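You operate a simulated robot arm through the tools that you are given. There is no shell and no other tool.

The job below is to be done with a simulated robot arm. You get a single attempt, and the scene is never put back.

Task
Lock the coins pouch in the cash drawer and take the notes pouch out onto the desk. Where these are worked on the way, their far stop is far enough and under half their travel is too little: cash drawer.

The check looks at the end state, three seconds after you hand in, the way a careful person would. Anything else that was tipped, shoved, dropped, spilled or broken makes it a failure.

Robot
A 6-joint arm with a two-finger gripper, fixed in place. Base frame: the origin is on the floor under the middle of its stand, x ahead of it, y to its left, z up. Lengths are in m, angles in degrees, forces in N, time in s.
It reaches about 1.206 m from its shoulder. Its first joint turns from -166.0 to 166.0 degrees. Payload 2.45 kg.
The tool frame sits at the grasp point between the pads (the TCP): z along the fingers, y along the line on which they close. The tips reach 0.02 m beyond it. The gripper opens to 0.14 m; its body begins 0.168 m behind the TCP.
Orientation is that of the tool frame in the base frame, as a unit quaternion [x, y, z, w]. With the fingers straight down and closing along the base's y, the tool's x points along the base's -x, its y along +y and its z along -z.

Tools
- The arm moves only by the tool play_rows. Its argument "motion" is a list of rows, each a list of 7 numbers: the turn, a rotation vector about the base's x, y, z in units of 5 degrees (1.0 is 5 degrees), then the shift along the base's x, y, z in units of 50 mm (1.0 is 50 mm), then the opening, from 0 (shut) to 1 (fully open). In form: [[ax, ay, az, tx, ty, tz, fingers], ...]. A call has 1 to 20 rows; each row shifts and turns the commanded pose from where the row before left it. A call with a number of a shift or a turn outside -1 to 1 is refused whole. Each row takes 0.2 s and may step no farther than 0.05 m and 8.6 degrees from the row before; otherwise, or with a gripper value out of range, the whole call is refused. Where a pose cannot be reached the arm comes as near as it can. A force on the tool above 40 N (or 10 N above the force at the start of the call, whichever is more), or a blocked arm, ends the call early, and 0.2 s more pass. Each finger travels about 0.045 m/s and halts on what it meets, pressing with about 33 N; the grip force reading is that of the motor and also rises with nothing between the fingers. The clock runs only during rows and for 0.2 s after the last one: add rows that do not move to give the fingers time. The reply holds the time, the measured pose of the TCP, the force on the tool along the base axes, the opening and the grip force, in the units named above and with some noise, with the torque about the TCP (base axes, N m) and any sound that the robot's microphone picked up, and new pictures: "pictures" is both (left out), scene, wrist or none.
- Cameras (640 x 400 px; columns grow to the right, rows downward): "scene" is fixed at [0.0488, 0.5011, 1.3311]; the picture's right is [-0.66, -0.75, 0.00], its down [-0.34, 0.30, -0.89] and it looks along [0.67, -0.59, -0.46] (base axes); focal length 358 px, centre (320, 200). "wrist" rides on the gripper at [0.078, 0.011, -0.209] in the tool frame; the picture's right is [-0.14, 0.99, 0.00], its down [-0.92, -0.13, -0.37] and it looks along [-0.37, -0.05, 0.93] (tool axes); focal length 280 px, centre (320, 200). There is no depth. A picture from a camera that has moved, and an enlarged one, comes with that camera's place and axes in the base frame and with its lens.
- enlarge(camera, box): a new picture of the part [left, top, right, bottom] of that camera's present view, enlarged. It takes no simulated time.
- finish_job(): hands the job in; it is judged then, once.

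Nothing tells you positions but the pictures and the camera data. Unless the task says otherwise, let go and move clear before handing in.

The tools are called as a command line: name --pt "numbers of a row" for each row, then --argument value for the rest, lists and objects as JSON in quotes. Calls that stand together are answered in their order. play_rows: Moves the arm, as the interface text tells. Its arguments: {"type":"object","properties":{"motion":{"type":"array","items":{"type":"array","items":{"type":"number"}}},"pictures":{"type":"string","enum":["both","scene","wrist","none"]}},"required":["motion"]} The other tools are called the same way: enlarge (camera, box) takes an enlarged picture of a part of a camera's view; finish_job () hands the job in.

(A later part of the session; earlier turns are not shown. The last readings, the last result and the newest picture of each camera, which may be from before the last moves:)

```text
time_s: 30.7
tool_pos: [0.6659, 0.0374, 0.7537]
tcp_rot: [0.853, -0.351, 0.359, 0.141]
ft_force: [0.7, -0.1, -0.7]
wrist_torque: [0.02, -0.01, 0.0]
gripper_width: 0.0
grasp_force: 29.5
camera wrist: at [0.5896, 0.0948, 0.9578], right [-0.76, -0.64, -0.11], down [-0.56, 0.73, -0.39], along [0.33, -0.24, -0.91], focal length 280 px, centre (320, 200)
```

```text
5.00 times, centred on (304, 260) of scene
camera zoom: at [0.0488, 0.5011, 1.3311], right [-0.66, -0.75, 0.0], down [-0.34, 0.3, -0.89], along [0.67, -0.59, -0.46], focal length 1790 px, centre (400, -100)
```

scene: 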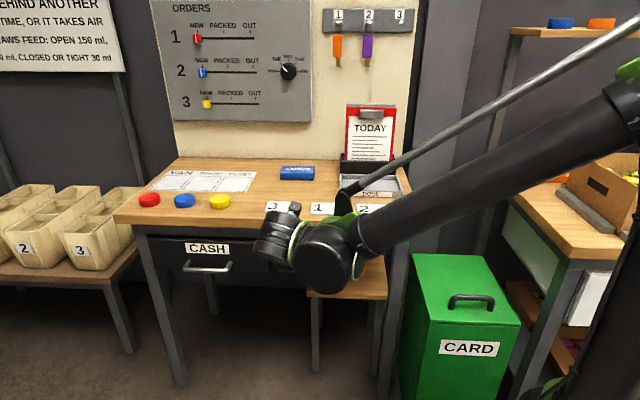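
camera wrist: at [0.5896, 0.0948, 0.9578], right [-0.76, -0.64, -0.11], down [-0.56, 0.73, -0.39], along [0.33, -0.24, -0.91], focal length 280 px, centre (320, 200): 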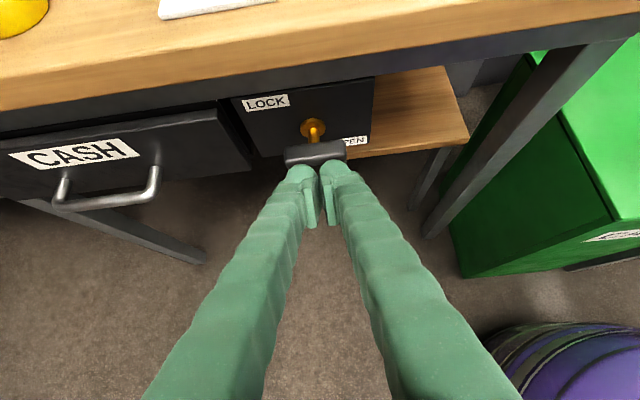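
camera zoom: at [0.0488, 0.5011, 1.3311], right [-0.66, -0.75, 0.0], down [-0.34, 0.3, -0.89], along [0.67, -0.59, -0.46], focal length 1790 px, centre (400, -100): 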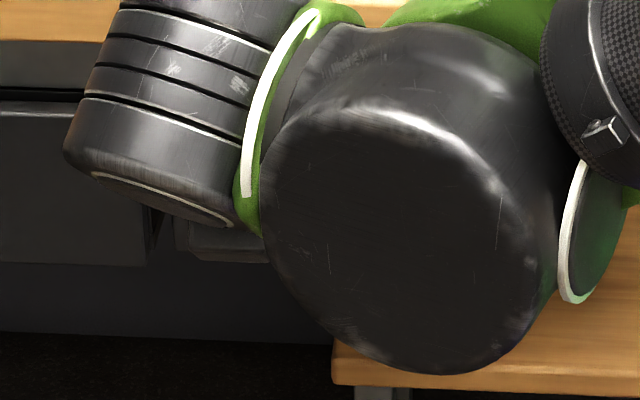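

The T-bar is now horizontal, in the OPEN position. Next I'll move back to the drawer handle, level the gripper and roll it so the fingers close vertically.

play_rows --pt "0 0 -0.24 0.424 0.424 0 0.6" --pt "0 0 0 0.424 0.424 0 0.6" --pt "0 0 0 0.424 0.424 0 0.6" --pt "-0.909 -0.909 0 0.233 0.333 0 0.6" --pt "-0.909 -0.909 0 0.233 0.333 0 0.6" --pt "-0.909 -0.909 0 0.233 0.333 0 0.6" --pt "-0.909 -0.909 0 0.233 0.333 0 0.6" --pt "-0.909 -0.909 0 0.233 0.333 0 0.6" --pt "-0.909 -0.909 0 0.233 0.333 0 0.6" --pt "-0.909 -0.909 0 0.233 0.333 0 0.6" --pt "0.979 -0.979 0 0.0745 0.0745 -0.195 0.6" --pt "0.979 -0.979 0 0.0745 0.0745 -0.195 0.6" --pt "0.979 -0.979 0 0.0745 0.0745 -0.195 0.6" --pt "0.979 -0.979 0 0.0745 0.0745 -0.195 0.6" --pt "0.979 -0.979 0 0.0745 0.0745 -0.195 0.6" --pt "0.979 -0.979 0 0.0745 0.0745 -0.195 0.6" --pt "0.979 -0.979 0 0.0745 0.0745 -0.195 0.6" --pt "0.979 -0.979 0 0.0745 0.0745 -0.195 0.6" --pt "0.979 -0.979 0 0.0745 0.0745 -0.195 0.6" --pt "0.979 -0.979 0 0.0745 0.0745 -0.195 0.6" --pictures "both"

```text
time_s: 34.9
tool_pos: [0.8497, 0.2564, 0.6562]
tcp_rot: [0.377, -0.597, 0.692, -0.152]
ft_force: [0.8, -0.8, 0.4]
wrist_torque: [-0.03, 0.02, 0.03]
gripper_width: 0.0842
grasp_force: 0.0
camera wrist: at [0.6474, 0.3505, 0.6735], right [-0.15, -0.15, -0.98], down [0.39, 0.9, -0.19], along [0.91, -0.41, -0.07], focal length 280 px, centre (320, 200)
```

scene: 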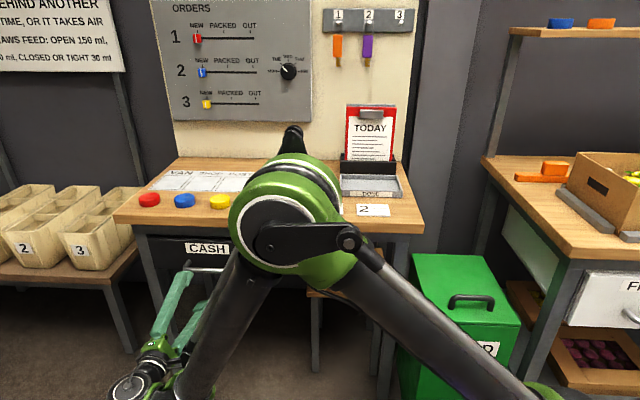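
wrist: 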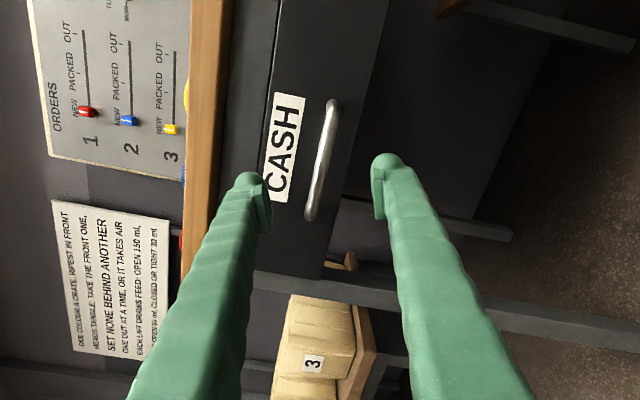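

Everything reached this time. I'll finish the roll and advance onto the handle.

play_rows --pt "0.94 -0.94 0 0 0 -0.02 0.6" --pt "0.94 -0.94 0 0 0 -0.02 0.6" --pt "0.94 -0.94 0 0 0 0 0.6" --pt "0 0 0 0.33 -0.33 0 0.6" --pt "0 0 0 0.33 -0.33 0 0.6" --pt "0 0 0 0.33 -0.33 0 0.6" --pt "0 0 0 0.33 -0.33 0 0.6" --pictures "wrist"

```text
time_s: 36.5
tool_pos: [0.9156, 0.1881, 0.6539]
tcp_rot: [0.271, -0.653, 0.655, -0.269]
ft_force: [-0.3, 0.5, 0.1]
wrist_torque: [-0.03, -0.01, 0.01]
gripper_width: 0.0841
grasp_force: 0.2
camera wrist: at [0.7131, 0.2832, 0.6448], right [0.1, 0.1, -0.99], down [0.39, 0.91, 0.13], along [0.91, -0.4, 0.05], focal length 280 px, centre (320, 200)
```

wrist: 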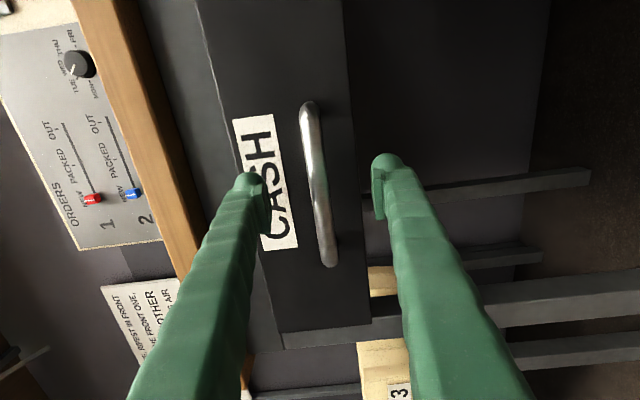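

Well centred. I'll close on the handle.

play_rows --pt "0 0 0 0 0 0 0" --pt "0 0 0 0 0 0 0" --pt "0 0 0 0 0 0 0" --pt "0 0 0 0 0 0 0" --pt "0 0 0 0 0 0 0" --pt "0 0 0 0 0 0 0" --pictures "none"

```text
time_s: 37.9
tool_pos: [0.9152, 0.1893, 0.6537]
tcp_rot: [0.27, -0.653, 0.655, -0.268]
ft_force: [-1.0, -0.7, -3.2]
wrist_torque: [0.05, -0.04, -0.01]
gripper_width: 0.0135
grasp_force: 39.8
```

The bar is gripped cleanly at 13.5 mm, so now I'll pull.

play_rows --pt "0 0 0 -0.1 0.1 0 0" --pt "0 0 0 -0.15 0.15 0 0" --pt "0 0 0 -0.2 0.2 0 0" --pt "0 0 0 -0.2 0.2 0 0" --pictures "scene"

```text
time_s: 38.9
tool_pos: [0.8826, 0.2217, 0.6539]
tcp_rot: [0.27, -0.653, 0.654, -0.269]
ft_force: [1.3, 2.6, 0.5]
wrist_torque: [0.01, -0.03, 0.24]
gripper_width: 0.0137
grasp_force: 39.5
```

scene: 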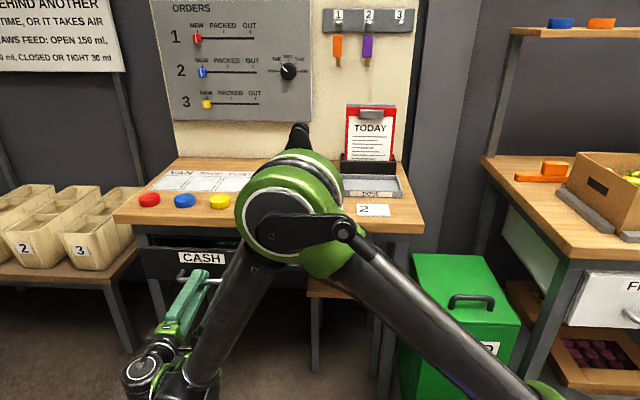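

The drawer is sliding open. I'll keep pulling.

play_rows --pt "0 0 0 -0.25 0.25 0 0" --pt "0 0 0 -0.25 0.25 0 0" --pt "0 0 0 -0.25 0.25 0 0" --pt "0 0 0 -0.25 0.25 0 0" --pt "0 0 0 -0.25 0.25 0 0" --pt "0 0 0 -0.25 0.25 0 0" --pt "0 0 0 -0.2 0.2 0 0" --pictures "scene"

```text
time_s: 40.5
tool_pos: [0.7967, 0.3082, 0.6535]
tcp_rot: [0.27, -0.653, 0.655, -0.269]
ft_force: [7.9, 8.5, 3.7]
wrist_torque: [-0.02, -0.01, 0.35]
gripper_width: 0.0132
grasp_force: 39.5
```

scene: 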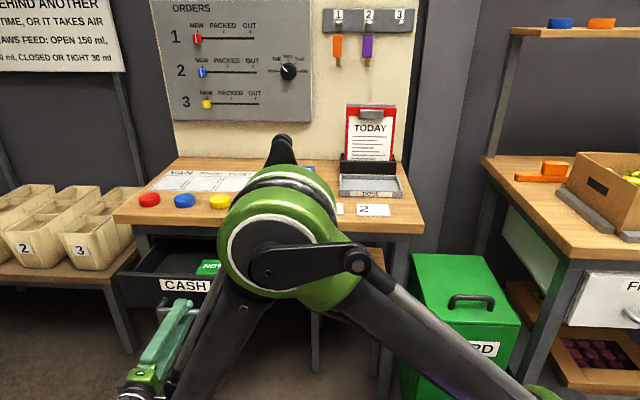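

The green NOTES pouch is visible inside. I'll keep pulling toward the stop, watching the force.

play_rows --pt "0 0 0 -0.18 0.22 0 0" --pt "0 0 0 -0.18 0.22 0 0" --pt "0 0 0 -0.18 0.22 0 0" --pt "0 0 0 -0.18 0.2 0 0" --pictures "scene"

```text
time_s: 41.5
tool_pos: [0.7606, 0.3485, 0.6539]
tcp_rot: [0.269, -0.653, 0.654, -0.269]
ft_force: [-19.7, -18.7, -1.0]
wrist_torque: [0.04, -0.01, 0.04]
gripper_width: 0.0119
grasp_force: 38.7
```

scene: 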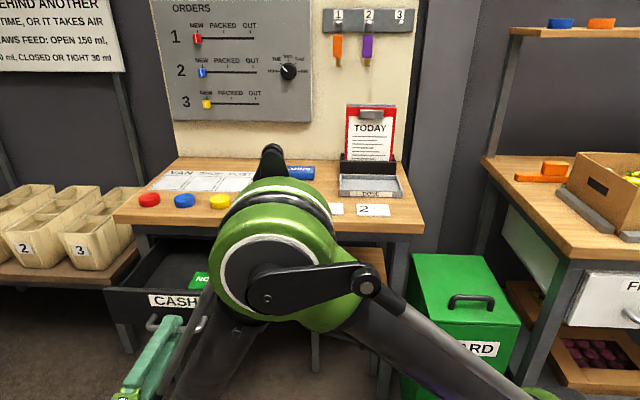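

I've opened about 0.22 m. There's some sideways load from my correction, so I'll ease it off and keep pulling.

play_rows --pt "0 0 0 -0.04 -0.03 0 0" --pt "0 0 0 -0.2 0.2 0 0" --pt "0 0 0 -0.2 0.2 0 0" --pt "0 0 0 -0.2 0.2 0 0" --pictures "scene"

```text
time_s: 42.5
tool_pos: [0.7292, 0.3811, 0.6541]
tcp_rot: [0.271, -0.653, 0.654, -0.27]
ft_force: [13.6, 15.3, 8.4]
wrist_torque: [0.03, -0.09, 0.48]
gripper_width: 0.0116
grasp_force: 38.5
```

scene: 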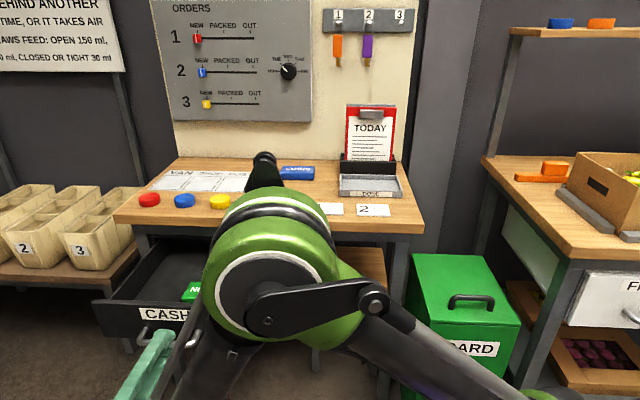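

I've opened about 0.27 m, and the drawer axis drifts slightly toward +u. I'll continue gently to find the stop.

play_rows --pt "0 0 0 0.03 0.03 0 0" --pt "0 0 0 -0.14 0.15 0 0" --pt "0 0 0 -0.14 0.15 0 0" --pt "0 0 0 -0.14 0.15 0 0" --pictures "scene"

```text
time_s: 43.2
tool_pos: [0.7258, 0.3864, 0.6538]
tcp_rot: [0.268, -0.654, 0.655, -0.268]
ft_force: [28.9, -22.4, 1.1]
wrist_torque: [0.03, -0.08, -0.14]
gripper_width: 0.0117
grasp_force: 38.5
stopped in row 3: the force on the tool passed its limit at 50 N (the readings are from after the stop); the commanded pose is now the measured one
```

scene: 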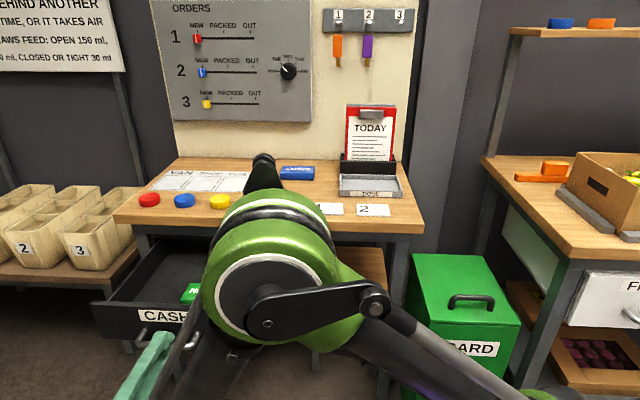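

The drawer reached its far stop at about 0.27 m open. I'll relax the load, release the handle and back away.

play_rows --pt "0 0 0 0.04 -0.04 0 0.6" --pt "0 0 0 0 0 0 0.6" --pt "0 0 0 0 0 0 0.6" --pt "0 0 0 0 0 0 0.6" --pt "0 0 0 0 0 0 0.6" --pt "0 0 0 -0.3 0.3 0 0.6" --pt "0 0 0 -0.3 0.3 0 0.6" --pt "0 0 0 -0.3 0.3 0 0.6" --pictures "both"

```text
time_s: 45.0
tool_pos: [0.6812, 0.4298, 0.6547]
tcp_rot: [0.268, -0.653, 0.655, -0.268]
ft_force: [-0.4, -0.1, 0.5]
wrist_torque: [0.0, 0.01, -0.01]
gripper_width: 0.0841
grasp_force: 0.2
camera wrist: at [0.4789, 0.5243, 0.6456], right [0.1, 0.09, -0.99], down [0.4, 0.91, 0.13], along [0.91, -0.41, 0.05], focal length 280 px, centre (320, 200)
```

scene: 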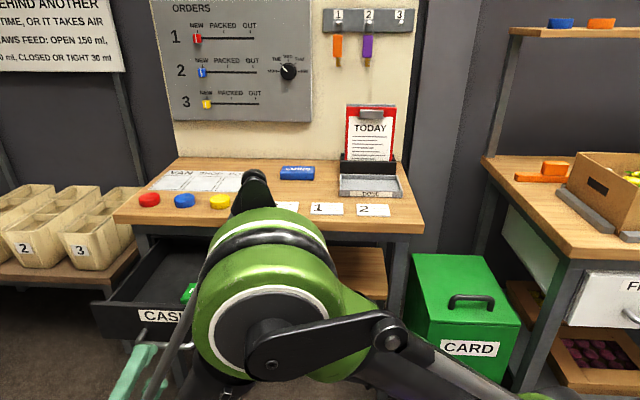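
wrist: 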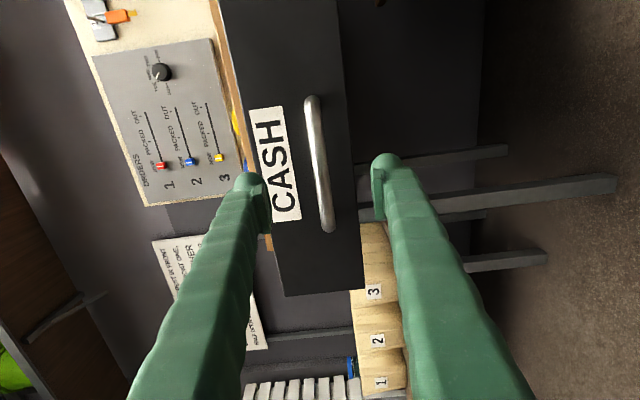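

I'm clear of the handle. I'll rise and pitch the gripper to point straight down over the open drawer to see inside.

play_rows --pt "0.979 0.979 0 0 0 0.8 0.6" --pt "0.979 0.979 0 0 0 0.8 0.6" --pt "0.979 0.979 0 0 0 0.8 0.6" --pt "0.979 0.979 0 0 0 0.8 0.6" --pt "0.979 0.979 0 0 0 0.8 0.6" --pt "0.979 0.979 0 0.283 -0.283 0.2 0.6" --pt "0.979 0.979 0 0.283 -0.283 0.2 0.6" --pt "0.979 0.979 0 0.283 -0.283 0.2 0.6" --pt "0.979 0.979 0 0.283 -0.283 0.2 0.6" --pt "0.979 0.979 0 0.283 -0.283 0.2 0.6" --pt "0.979 0.979 0 0.283 -0.283 0.2 0.6" --pt "0.979 0.979 0 0.283 -0.283 0.2 0.6" --pt "0.979 0.979 0 0.283 -0.283 0.2 0.6" --pictures "both"

```text
time_s: 47.8
tool_pos: [0.7949, 0.3183, 0.9333]
tcp_rot: [-0.384, 0.923, -0.004, -0.004]
ft_force: [0.0, 0.7, -0.1]
wrist_torque: [-0.07, -0.1, -0.05]
gripper_width: 0.0837
grasp_force: 0.1
camera wrist: at [0.7318, 0.2723, 1.1458], right [-0.6, 0.8, 0.0], down [0.74, 0.56, 0.36], along [0.29, 0.22, -0.93], focal length 280 px, centre (320, 200)
```

scene: 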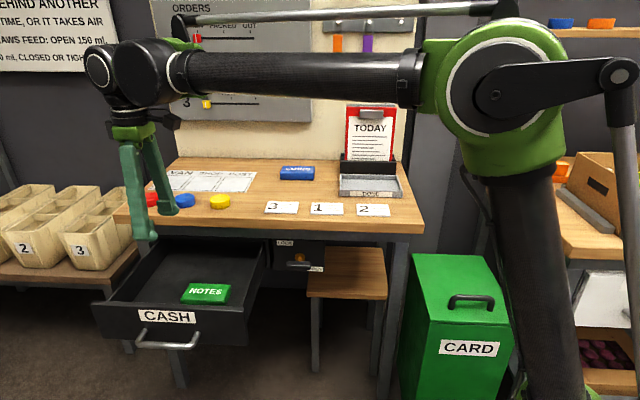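
wrist: 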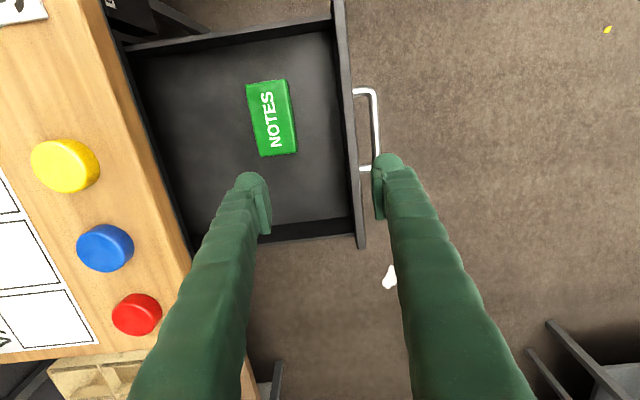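

I have a clear view now. The green NOTES pouch lies in the drawer near (0.81, 0.24, 0.665). I'll zoom in for its exact outline.

enlarge --camera "wrist" --box '[110, 0, 400, 250]'

enlarge --camera "scene" --box '[90, 230, 330, 380]'

enlarge --camera "scene" --box '[230, 140, 390, 240]'

```text
1.60 times, centred on (255, 125) of wrist
camera zoom: at [0.7318, 0.2723, 1.1458], right [-0.6, 0.8, 0.0], down [0.74, 0.56, 0.36], along [0.29, 0.22, -0.93], focal length 449 px, centre (424, 320)
```

zoom: 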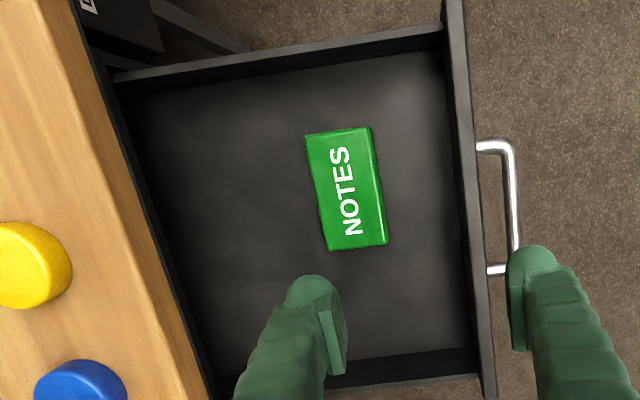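

```text
2.67 times, centred on (210, 305) of scene
camera zoom: at [0.0488, 0.5011, 1.3311], right [-0.66, -0.75, 0.0], down [-0.34, 0.3, -0.89], along [0.67, -0.59, -0.46], focal length 955 px, centre (613, -80)
```

zoom: 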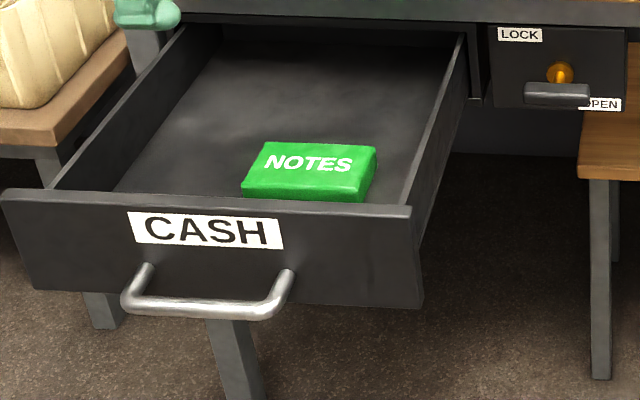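

```text
4.00 times, centred on (310, 190) of scene
camera zoom: at [0.0488, 0.5011, 1.3311], right [-0.66, -0.75, 0.0], down [-0.34, 0.3, -0.89], along [0.67, -0.59, -0.46], focal length 1432 px, centre (360, 240)
```

zoom: 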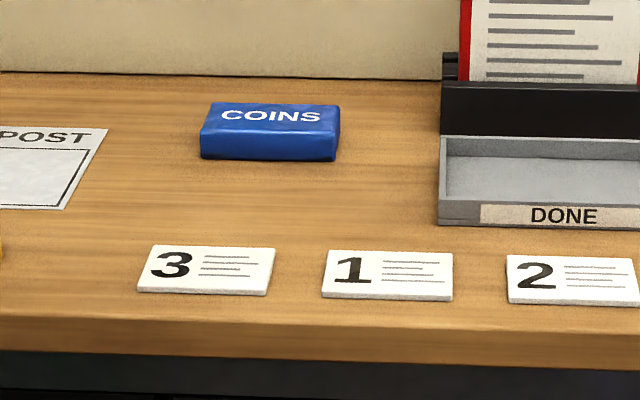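

The drawer is fully open and the T-bar reads horizontal. The NOTES pouch spans about 115 mm along the desk and 63 mm in depth, centred at (0.816, 0.2365). I'll descend over it with the fingers straddling the short side.

play_rows --pt "0 0 0 0.104 -0.409 0 0.8" --pt "0 0 0 0.104 -0.409 0 0.8" --pt "0 0 0 0.104 -0.409 -0.4 0.8" --pt "0 0 0 0.104 -0.409 -0.6 0.8" --pt "0 0 0 0 0 -0.9 0.8" --pt "0 0 0 0 0 -0.9 0.8" --pt "0 0 0 0 0 -0.9 0.8" --pictures "both"

```text
time_s: 49.4
tool_pos: [0.8144, 0.2348, 0.7487]
tcp_rot: [-0.382, 0.924, -0.003, -0.002]
ft_force: [0.3, -0.5, -0.5]
wrist_torque: [0.0, -0.02, -0.01]
gripper_width: 0.1121
grasp_force: 0.0
camera wrist: at [0.7524, 0.1894, 0.9608], right [-0.6, 0.8, -0.01], down [0.74, 0.56, 0.36], along [0.29, 0.22, -0.93], focal length 280 px, centre (320, 200)
```

scene: 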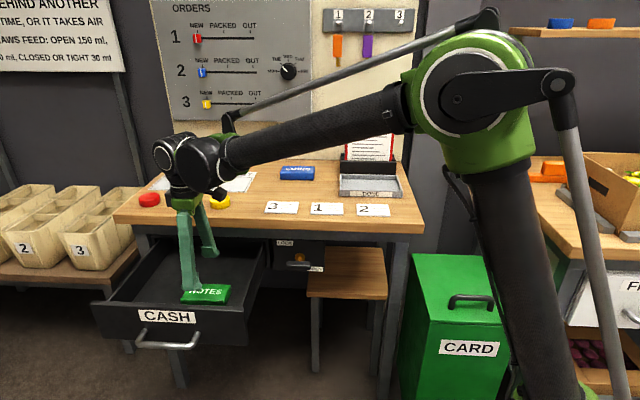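
wrist: 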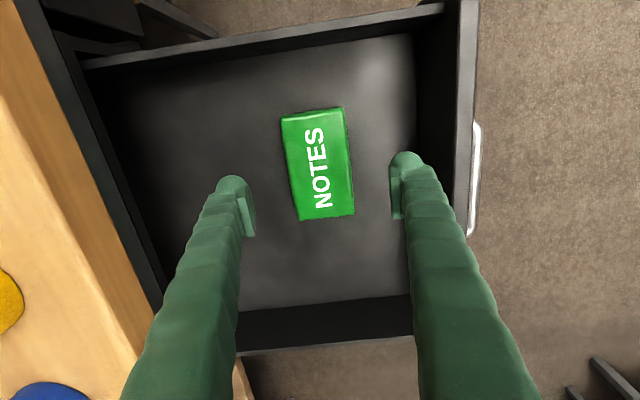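

The fingers straddle the pouch well. I'll descend and grip.

play_rows --pt "0 0 0 0 0 -0.5 0.8" --pt "0 0 0 0 0 -0.5 0.8" --pt "0 0 0 0 0 -0.4 0.8" --pt "0 0 0 0 0 -0.2 0.8" --pt "0 0 0 0 0 -0.1 0.8" --pictures "both"

```text
time_s: 50.6
tool_pos: [0.8153, 0.2365, 0.6641]
tcp_rot: [-0.383, 0.924, -0.003, -0.003]
ft_force: [0.7, -0.2, 0.8]
wrist_torque: [-0.02, -0.02, 0.0]
gripper_width: 0.112
grasp_force: 0.1
camera wrist: at [0.7522, 0.1895, 0.8753], right [-0.6, 0.8, -0.01], down [0.74, 0.56, 0.36], along [0.29, 0.22, -0.93], focal length 280 px, centre (320, 200)
```

scene: 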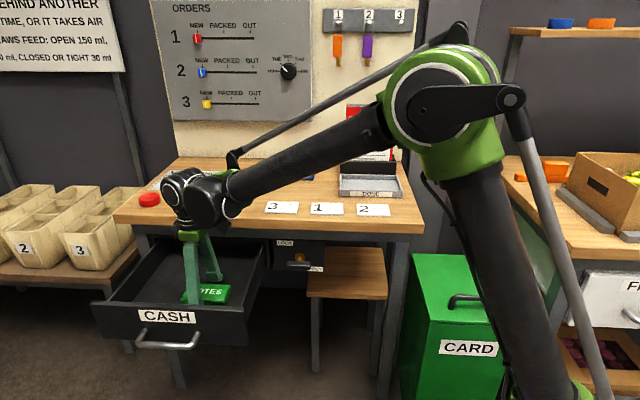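
wrist: 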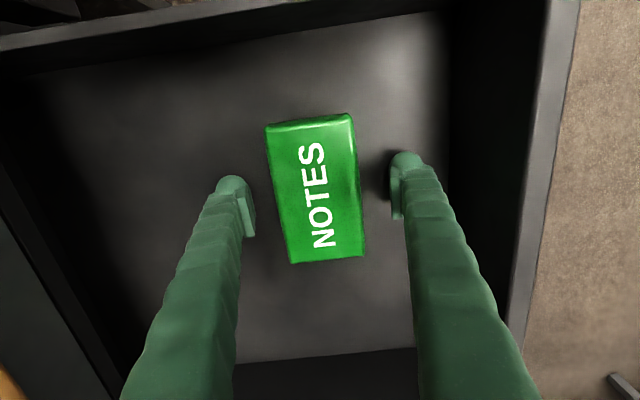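

The pouch top is level with the pads, with no contact underneath. Closing.

play_rows --pt "0 0 0 0 0 0 0.2" --pt "0 0 0 0 0 0 0.2" --pt "0 0 0 0 0 0 0.2" --pt "0 0 0 0 0 0 0.2" --pt "0 0 0 0 0 0 0.2" --pictures "wrist"

```text
time_s: 51.8
tool_pos: [0.8144, 0.2358, 0.6643]
tcp_rot: [-0.383, 0.924, -0.003, -0.003]
ft_force: [-1.2, 0.1, 0.8]
wrist_torque: [0.01, 0.05, -0.03]
gripper_width: 0.0689
grasp_force: 33.2
camera wrist: at [0.7523, 0.1895, 0.8755], right [-0.6, 0.8, -0.01], down [0.74, 0.56, 0.36], along [0.29, 0.22, -0.93], focal length 280 px, centre (320, 200)
```

wrist: 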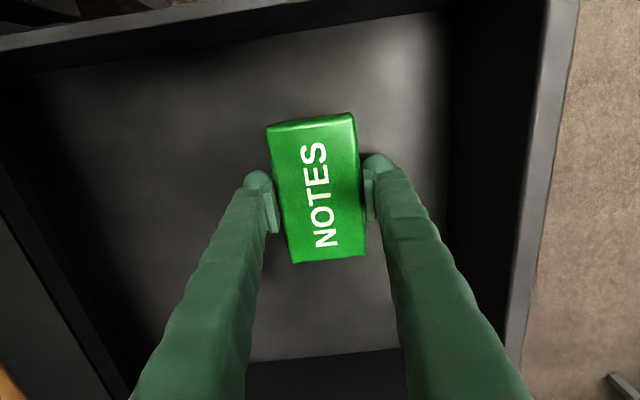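

The pouch is gripped at 69 mm wide. Lifting straight up.

play_rows --pt "0 0 0 0 0 0.4 0.2" --pt "0 0 0 0 0 0.8 0.2" --pt "0 0 0 0 0 0.9 0.2" --pt "0 0 0 0 0 0.9 0.2" --pt "0 0 0 0 0 0.9 0.2" --pt "0 0 0 0 0 0.9 0.2" --pt "0 0 0 0 0 0.9 0.2" --pictures "both"

```text
time_s: 53.4
tool_pos: [0.816, 0.2352, 0.9499]
tcp_rot: [-0.383, 0.924, -0.003, -0.002]
ft_force: [-1.1, -0.2, -1.8]
wrist_torque: [0.0, 0.05, -0.03]
gripper_width: 0.0692
grasp_force: 33.0
camera wrist: at [0.7528, 0.1899, 1.1609], right [-0.6, 0.8, -0.01], down [0.74, 0.56, 0.36], along [0.29, 0.22, -0.93], focal length 280 px, centre (320, 200)
```

scene: 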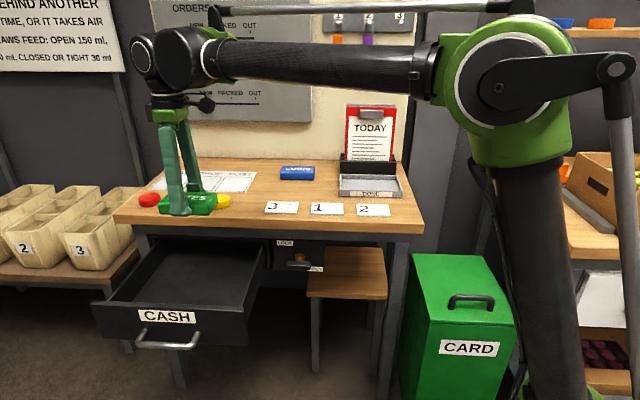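
wrist: 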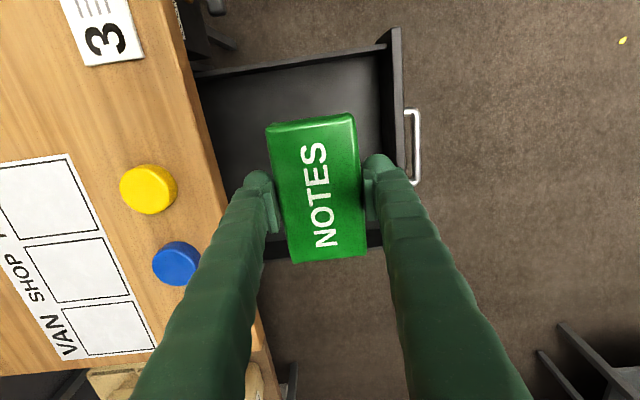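

Lifted cleanly. I'll carry it over the desk to the free area between the cards and the COINS pouch, and look before setting it down.

play_rows --pt "0 0 0 0.376 -0.874 0 0.2" --pt "0 0 0 0.376 -0.874 0 0.2" --pt "0 0 0 0.376 -0.874 0 0.2" --pt "0 0 0 0.376 -0.874 0 0.2" --pt "0 0 0 0.376 -0.874 0 0.2" --pt "0 0 0 0.376 -0.874 0 0.2" --pt "0 0 0 0.376 -0.874 0 0.2" --pt "0 0 0 0 0 0 0.2" --pictures "both"

```text
time_s: 55.2
tool_pos: [0.9467, -0.0717, 0.9482]
tcp_rot: [-0.383, 0.924, -0.003, -0.002]
ft_force: [-0.2, -0.1, -2.7]
wrist_torque: [0.0, 0.01, -0.01]
gripper_width: 0.0692
grasp_force: 33.3
camera wrist: at [0.8841, -0.1172, 1.1599], right [-0.6, 0.8, -0.01], down [0.74, 0.56, 0.36], along [0.29, 0.22, -0.93], focal length 280 px, centre (320, 200)
```

scene: 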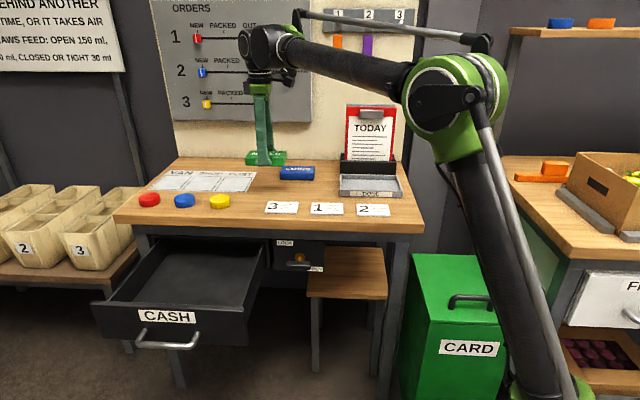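
wrist: 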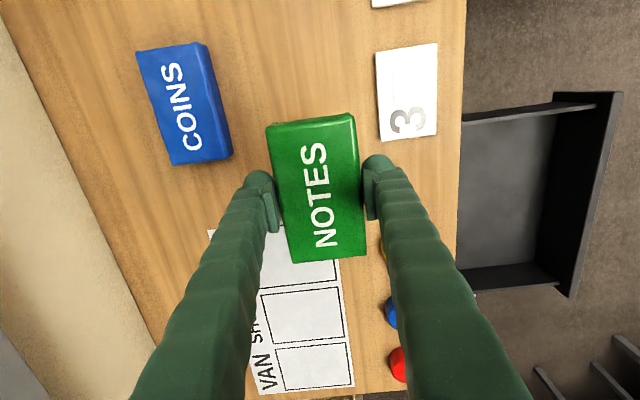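

The view is clear: COINS sits to the back right and card 3 to the front right. I'll zoom in to measure COINS and the free space.

enlarge --camera "wrist" --box '[100, 0, 460, 260]'

```text
1.54 times, centred on (280, 130) of wrist
camera zoom: at [0.8841, -0.1172, 1.1599], right [-0.6, 0.8, -0.01], down [0.74, 0.56, 0.36], along [0.29, 0.22, -0.93], focal length 431 px, centre (382, 308)
```

zoom: 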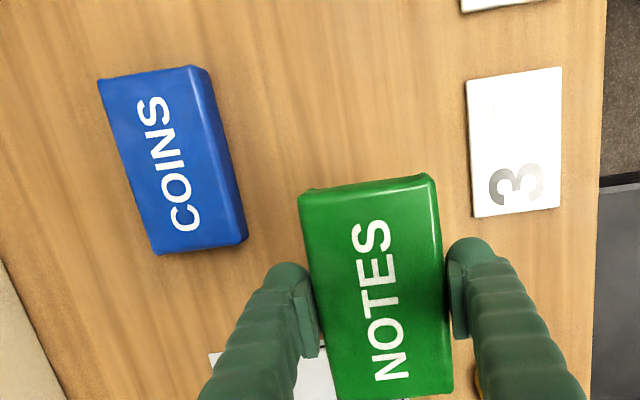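

COINS is centred near u=0.540, v=0.857 with its top at z≈0.845. The spot below (u≈0.62, v≈0.73) is free of the paper, card 3 and COINS, so I'll lower the NOTES pouch there.

play_rows --pt "0 0 0 0.14 -0.14 0 0.2" --pt "0 0 0 0 0 -0.6 0.2" --pt "0 0 0 0 0 -0.6 0.2" --pt "0 0 0 0 0 -0.6 0.2" --pt "0 0 0 0 0 0 0.2" --pictures "scene"

enlarge --camera "scene" --box '[200, 120, 328, 220]'

```text
time_s: 56.4
tool_pos: [0.9528, -0.0779, 0.8592]
tcp_rot: [-0.383, 0.924, -0.003, -0.002]
ft_force: [-0.2, -0.4, -1.7]
wrist_torque: [0.03, -0.01, -0.01]
gripper_width: 0.069
grasp_force: 33.0
```

scene: 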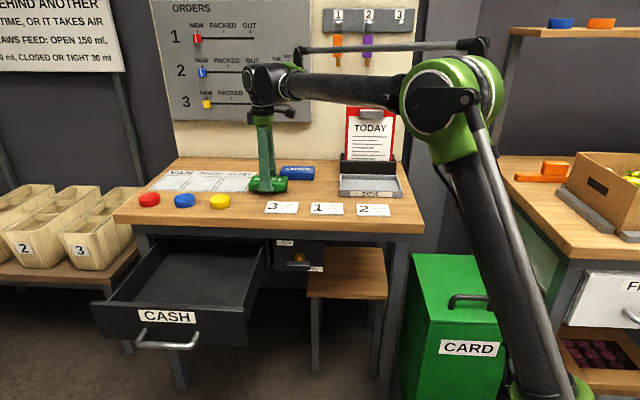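

```text
4.00 times, centred on (264, 170) of scene
camera zoom: at [0.0488, 0.5011, 1.3311], right [-0.66, -0.75, 0.0], down [-0.34, 0.3, -0.89], along [0.67, -0.59, -0.46], focal length 1432 px, centre (544, 320)
```

zoom: 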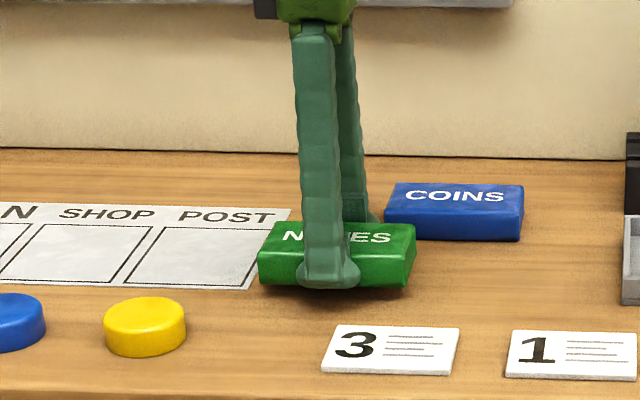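

The pouch is about 2 cm above the desk, so I'll lower it gently while watching for contact.

play_rows --pt "0 0 0 0 0 -0.12 0.2" --pt "0 0 0 0 0 -0.1 0.2" --pt "0 0 0 0 0 -0.08 0.2" --pt "0 0 0 0 0 -0.06 0.2" --pt "0 0 0 0 0 -0.04 0.2" --pictures "scene"

enlarge --camera "scene" --box '[200, 120, 328, 220]'

```text
time_s: 57.6
tool_pos: [0.9529, -0.077, 0.8414]
tcp_rot: [-0.383, 0.924, -0.004, -0.001]
ft_force: [6.2, -4.2, 35.6]
wrist_torque: [0.36, -0.41, -0.13]
gripper_width: 0.0699
grasp_force: 32.5
```

scene: 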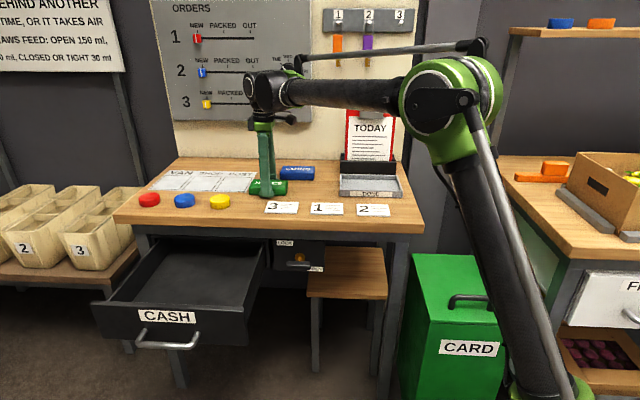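

```text
4.00 times, centred on (264, 170) of scene
camera zoom: at [0.0488, 0.5011, 1.3311], right [-0.66, -0.75, 0.0], down [-0.34, 0.3, -0.89], along [0.67, -0.59, -0.46], focal length 1432 px, centre (544, 320)
```

zoom: 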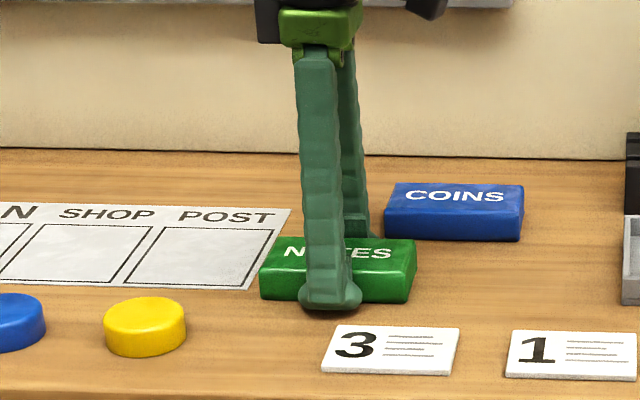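

It has contacted the desk at TCP z = 0.841. I'll ease up slightly, then release gently.

play_rows --pt "0 0 0 0 0 0.05 0.2" --pt "0 0 0 0 0 0 0.55" --pt "0 0 0 0 0 0 0.65" --pt "0 0 0 0 0 0 0.7" --pt "0 0 0 0 0 0 0.7" --pictures "wrist"

```text
time_s: 58.8
tool_pos: [0.9539, -0.0761, 0.8422]
tcp_rot: [-0.383, 0.924, -0.003, -0.002]
ft_force: [0.4, 0.1, -0.1]
wrist_torque: [0.02, 0.02, -0.04]
gripper_width: 0.0978
grasp_force: 0.1
camera wrist: at [0.8907, -0.123, 1.053], right [-0.6, 0.8, -0.01], down [0.74, 0.56, 0.36], along [0.29, 0.22, -0.93], focal length 280 px, centre (320, 200)
```

wrist: 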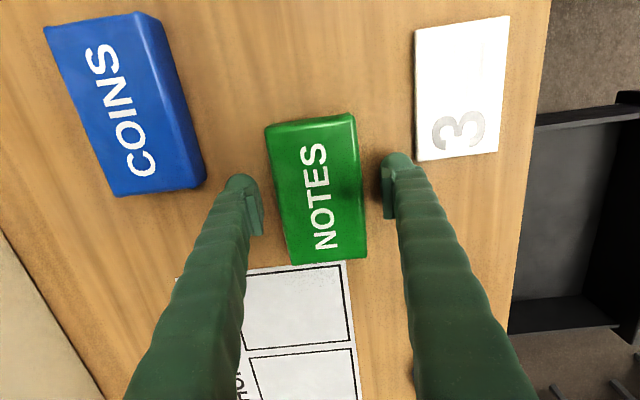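

NOTES is resting flat on the desk. I'll rise and move over to COINS.

play_rows --pt "0 0 0 0 0 0.6 0.7" --pt "0 0 0 0 0 0.9 0.7" --pt "0 0 0 0 0 0.9 0.8" --pt "0 0 0 0.173 -0.744 0 0.8" --pt "0 0 0 0.173 -0.744 0 0.8" --pt "0 0 0 0.173 -0.744 0 0.8" --pt "0 0 0 0.173 -0.744 0 0.8" --pt "0 0 0 0 0 0 0.8" --pictures "both"

```text
time_s: 60.6
tool_pos: [0.9866, -0.2274, 0.9608]
tcp_rot: [-0.383, 0.924, -0.003, -0.002]
ft_force: [-0.1, -0.2, 0.4]
wrist_torque: [-0.03, -0.02, 0.0]
gripper_width: 0.1119
grasp_force: 0.0
camera wrist: at [0.9242, -0.2727, 1.1734], right [-0.6, 0.8, -0.01], down [0.74, 0.56, 0.36], along [0.29, 0.22, -0.93], focal length 280 px, centre (320, 200)
```

scene: 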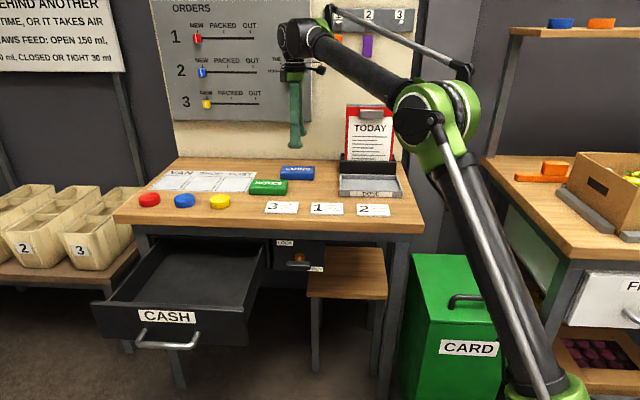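
wrist: 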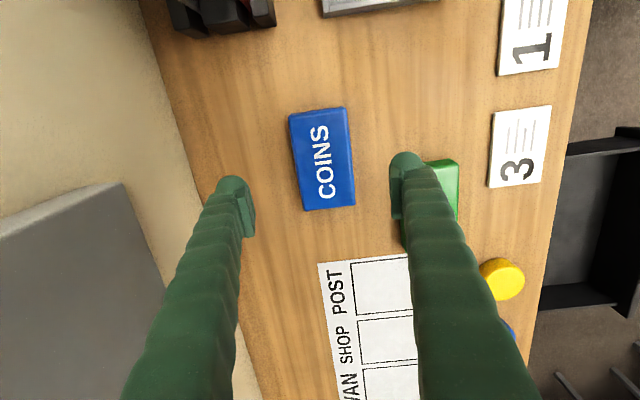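

COINS is centred under the gripper with clearance to NOTES. Descending.

play_rows --pt "0 0 0 -0.04 0.04 -0.7 0.77" --pt "0 0 0 0 0 -0.7 0.77" --pt "0 0 0 0 0 -0.6 0.77" --pt "0 0 0 0 0 -0.25 0.77" --pt "0 0 0 0 0 -0.11 0.77" --pictures "both"

```text
time_s: 61.8
tool_pos: [0.9868, -0.2248, 0.844]
tcp_rot: [-0.382, 0.924, -0.003, -0.003]
ft_force: [0.2, 0.2, -0.8]
wrist_torque: [0.01, 0.01, 0.0]
gripper_width: 0.1078
grasp_force: 0.1
camera wrist: at [0.9231, -0.2702, 1.0549], right [-0.6, 0.8, -0.01], down [0.74, 0.56, 0.36], along [0.29, 0.22, -0.93], focal length 280 px, centre (320, 200)
```

scene: 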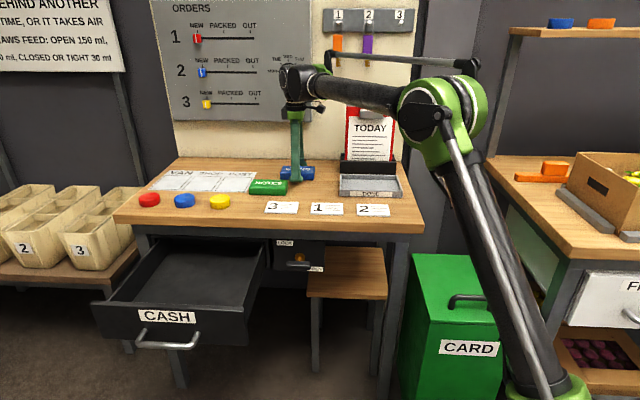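
wrist: 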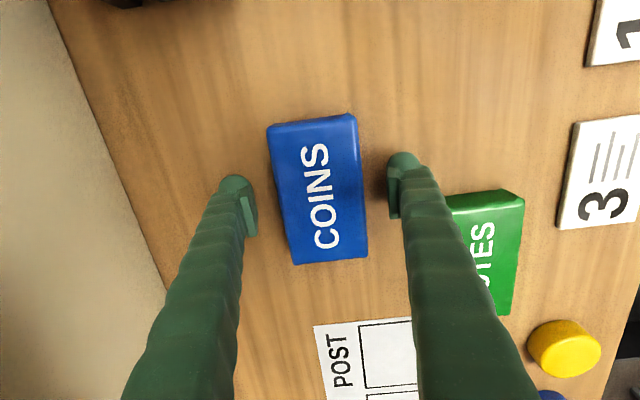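

Nicely centred, and the front finger is clear of NOTES. Closing and lifting.

play_rows --pt "0 0 0 0 0 0 0.2" --pt "0 0 0 0 0 0 0.2" --pt "0 0 0 0 0 0 0.2" --pt "0 0 0 0 0 0 0.2" --pt "0 0 0 0 0 0.3 0.2" --pt "0 0 0 0 0 0.6 0.2" --pt "0 0 0 0 0 0.9 0.2" --pt "0 0 0 0 0 0.9 0.2" --pictures "both"

```text
time_s: 63.6
tool_pos: [0.986, -0.2232, 0.9781]
tcp_rot: [-0.382, 0.924, -0.004, -0.002]
ft_force: [-0.1, -0.4, -2.4]
wrist_torque: [-0.04, 0.05, -0.03]
gripper_width: 0.0693
grasp_force: 33.0
camera wrist: at [0.924, -0.2694, 1.1896], right [-0.6, 0.8, 0.0], down [0.74, 0.56, 0.36], along [0.29, 0.22, -0.93], focal length 280 px, centre (320, 200)
```

scene: 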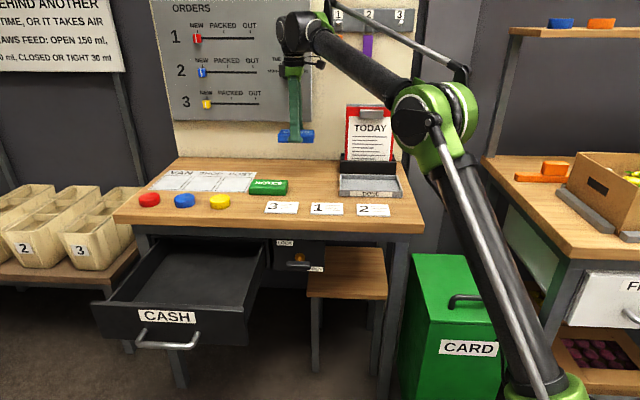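
wrist: 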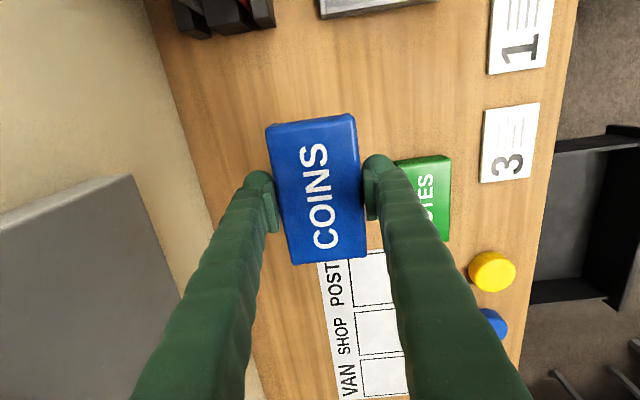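

COINS is held. I'll carry it over to the drawer, to the spot where NOTES lay.

play_rows --pt "0 0 0 -0.31 0.836 0 0.2" --pt "0 0 0 -0.31 0.836 0 0.2" --pt "0 0 0 -0.31 0.836 0 0.2" --pt "0 0 0 -0.31 0.836 0 0.2" --pt "0 0 0 -0.31 0.836 0 0.2" --pt "0 0 0 -0.31 0.836 0 0.2" --pt "0 0 0 -0.31 0.836 0 0.2" --pt "0 0 0 -0.31 0.836 0 0.2" --pt "0 0 0 -0.31 0.836 0 0.2" --pt "0 0 0 -0.31 0.836 0 0.2" --pt "0 0 0 -0.31 0.836 0 0.2" --pt "0 0 0 0 0 0 0.2" --pictures "both"

```text
time_s: 66.2
tool_pos: [0.8161, 0.2361, 0.9787]
tcp_rot: [-0.383, 0.924, -0.004, -0.003]
ft_force: [-0.3, -0.1, -1.7]
wrist_torque: [-0.02, 0.01, 0.03]
gripper_width: 0.0694
grasp_force: 33.1
camera wrist: at [0.7527, 0.1908, 1.19], right [-0.6, 0.8, -0.01], down [0.74, 0.56, 0.36], along [0.29, 0.22, -0.93], focal length 280 px, centre (320, 200)
```

scene: 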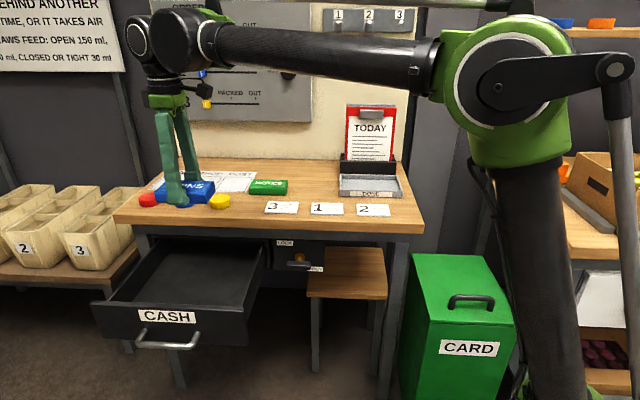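
wrist: 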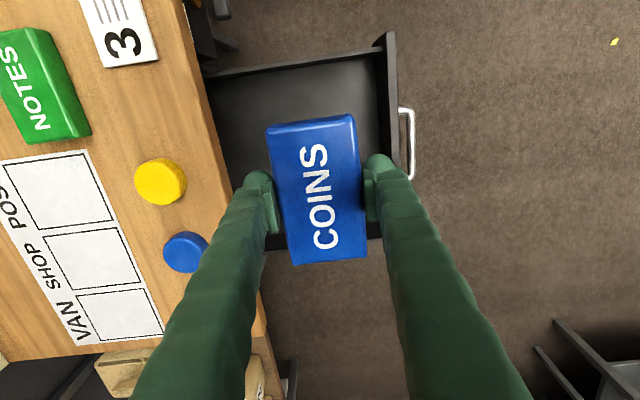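

Right above the drawer. I'll lower it in.

play_rows --pt "0 0 0 0 0 -0.8 0.2" --pt "0 0 0 0 0 -0.8 0.2" --pt "0 0 0 0 0 -0.8 0.2" --pt "0 0 0 0 0 -0.8 0.2" --pt "0 0 0 0 0 -0.8 0.2" --pt "0 0 0 0 0 -0.8 0.2" --pt "0 0 0 0 0 -0.8 0.2" --pt "0 0 0 0 0 -0.2 0.2" --pt "0 0 0 0 0 -0.1 0.2" --pt "0 0 0 0 0 -0.1 0.2" --pictures "both"

```text
time_s: 68.4
tool_pos: [0.8153, 0.2353, 0.6789]
tcp_rot: [-0.383, 0.924, -0.003, -0.003]
ft_force: [0.6, 0.7, -1.0]
wrist_torque: [0.01, 0.04, 0.02]
gripper_width: 0.0693
grasp_force: 33.1
camera wrist: at [0.7524, 0.1902, 0.8904], right [-0.6, 0.8, -0.01], down [0.74, 0.56, 0.36], along [0.29, 0.22, -0.93], focal length 280 px, centre (320, 200)
```

scene: 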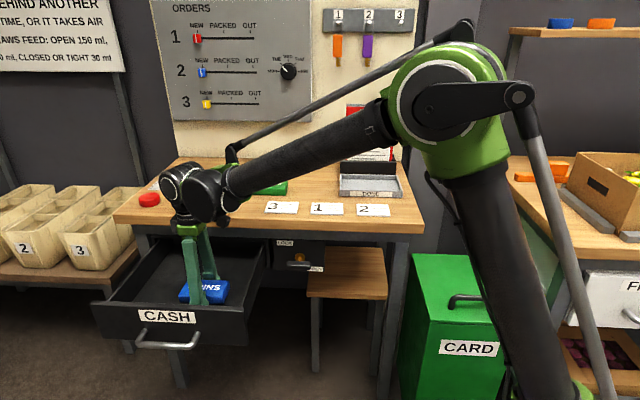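
wrist: 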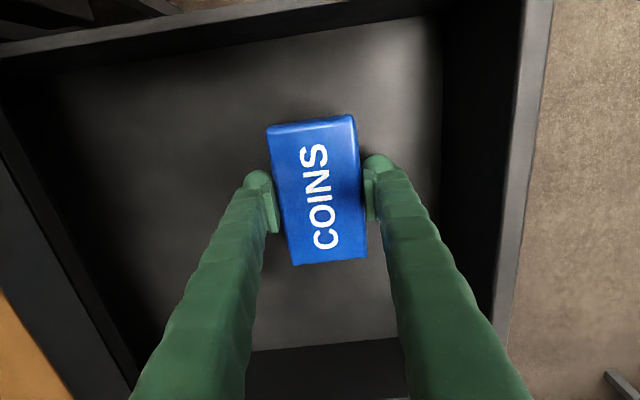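

Nearly at the drawer floor. I'll lower slowly until it touches.

play_rows --pt "0 0 0 0 0 -0.08 0.2" --pt "0 0 0 0 0 -0.06 0.2" --pt "0 0 0 0 0 -0.06 0.2" --pt "0 0 0 0 0 -0.04 0.2" --pictures "none"

```text
time_s: 69.4
tool_pos: [0.8149, 0.2351, 0.6654]
tcp_rot: [-0.383, 0.924, -0.004, -0.003]
ft_force: [0.4, 0.6, -1.8]
wrist_torque: [-0.04, -0.01, 0.03]
gripper_width: 0.0695
grasp_force: 33.4
```

play_rows --pt "0 0 0 0 0 -0.03 0.2" --pt "0 0 0 0 0 -0.03 0.2" --pictures "none"

```text
time_s: 70.0
tool_pos: [0.815, 0.2353, 0.6643]
tcp_rot: [-0.382, 0.924, -0.003, -0.002]
ft_force: [0.7, 1.1, -1.3]
wrist_torque: [-0.01, -0.04, 0.01]
gripper_width: 0.0694
grasp_force: 33.4
```

play_rows --pt "0 0 0 0 0 -0.04 0.2" --pt "0 0 0 0 0 0 0.2" --pictures "both"

```text
time_s: 70.6
tool_pos: [0.8145, 0.2357, 0.6617]
tcp_rot: [-0.383, 0.924, -0.004, -0.001]
ft_force: [3.4, 1.9, 24.9]
wrist_torque: [0.16, 0.11, -0.01]
gripper_width: 0.0692
grasp_force: 32.7
camera wrist: at [0.7523, 0.1901, 0.874], right [-0.6, 0.8, -0.01], down [0.74, 0.56, 0.36], along [0.29, 0.22, -0.93], focal length 280 px, centre (320, 200)
```

scene: 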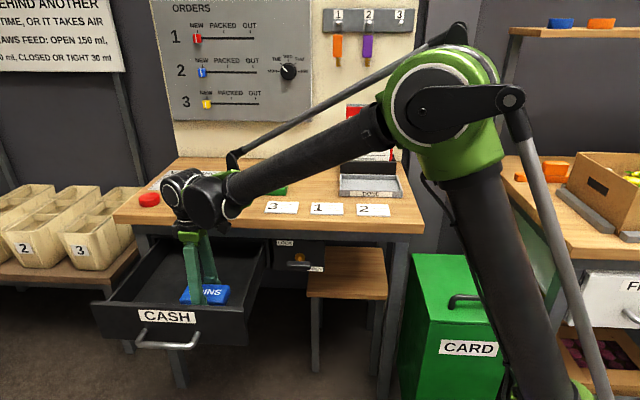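
wrist: 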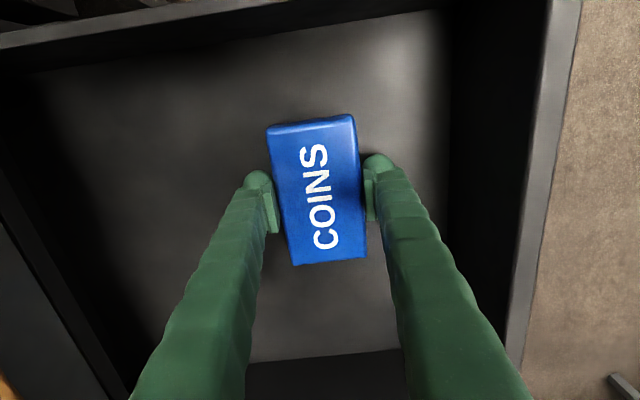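

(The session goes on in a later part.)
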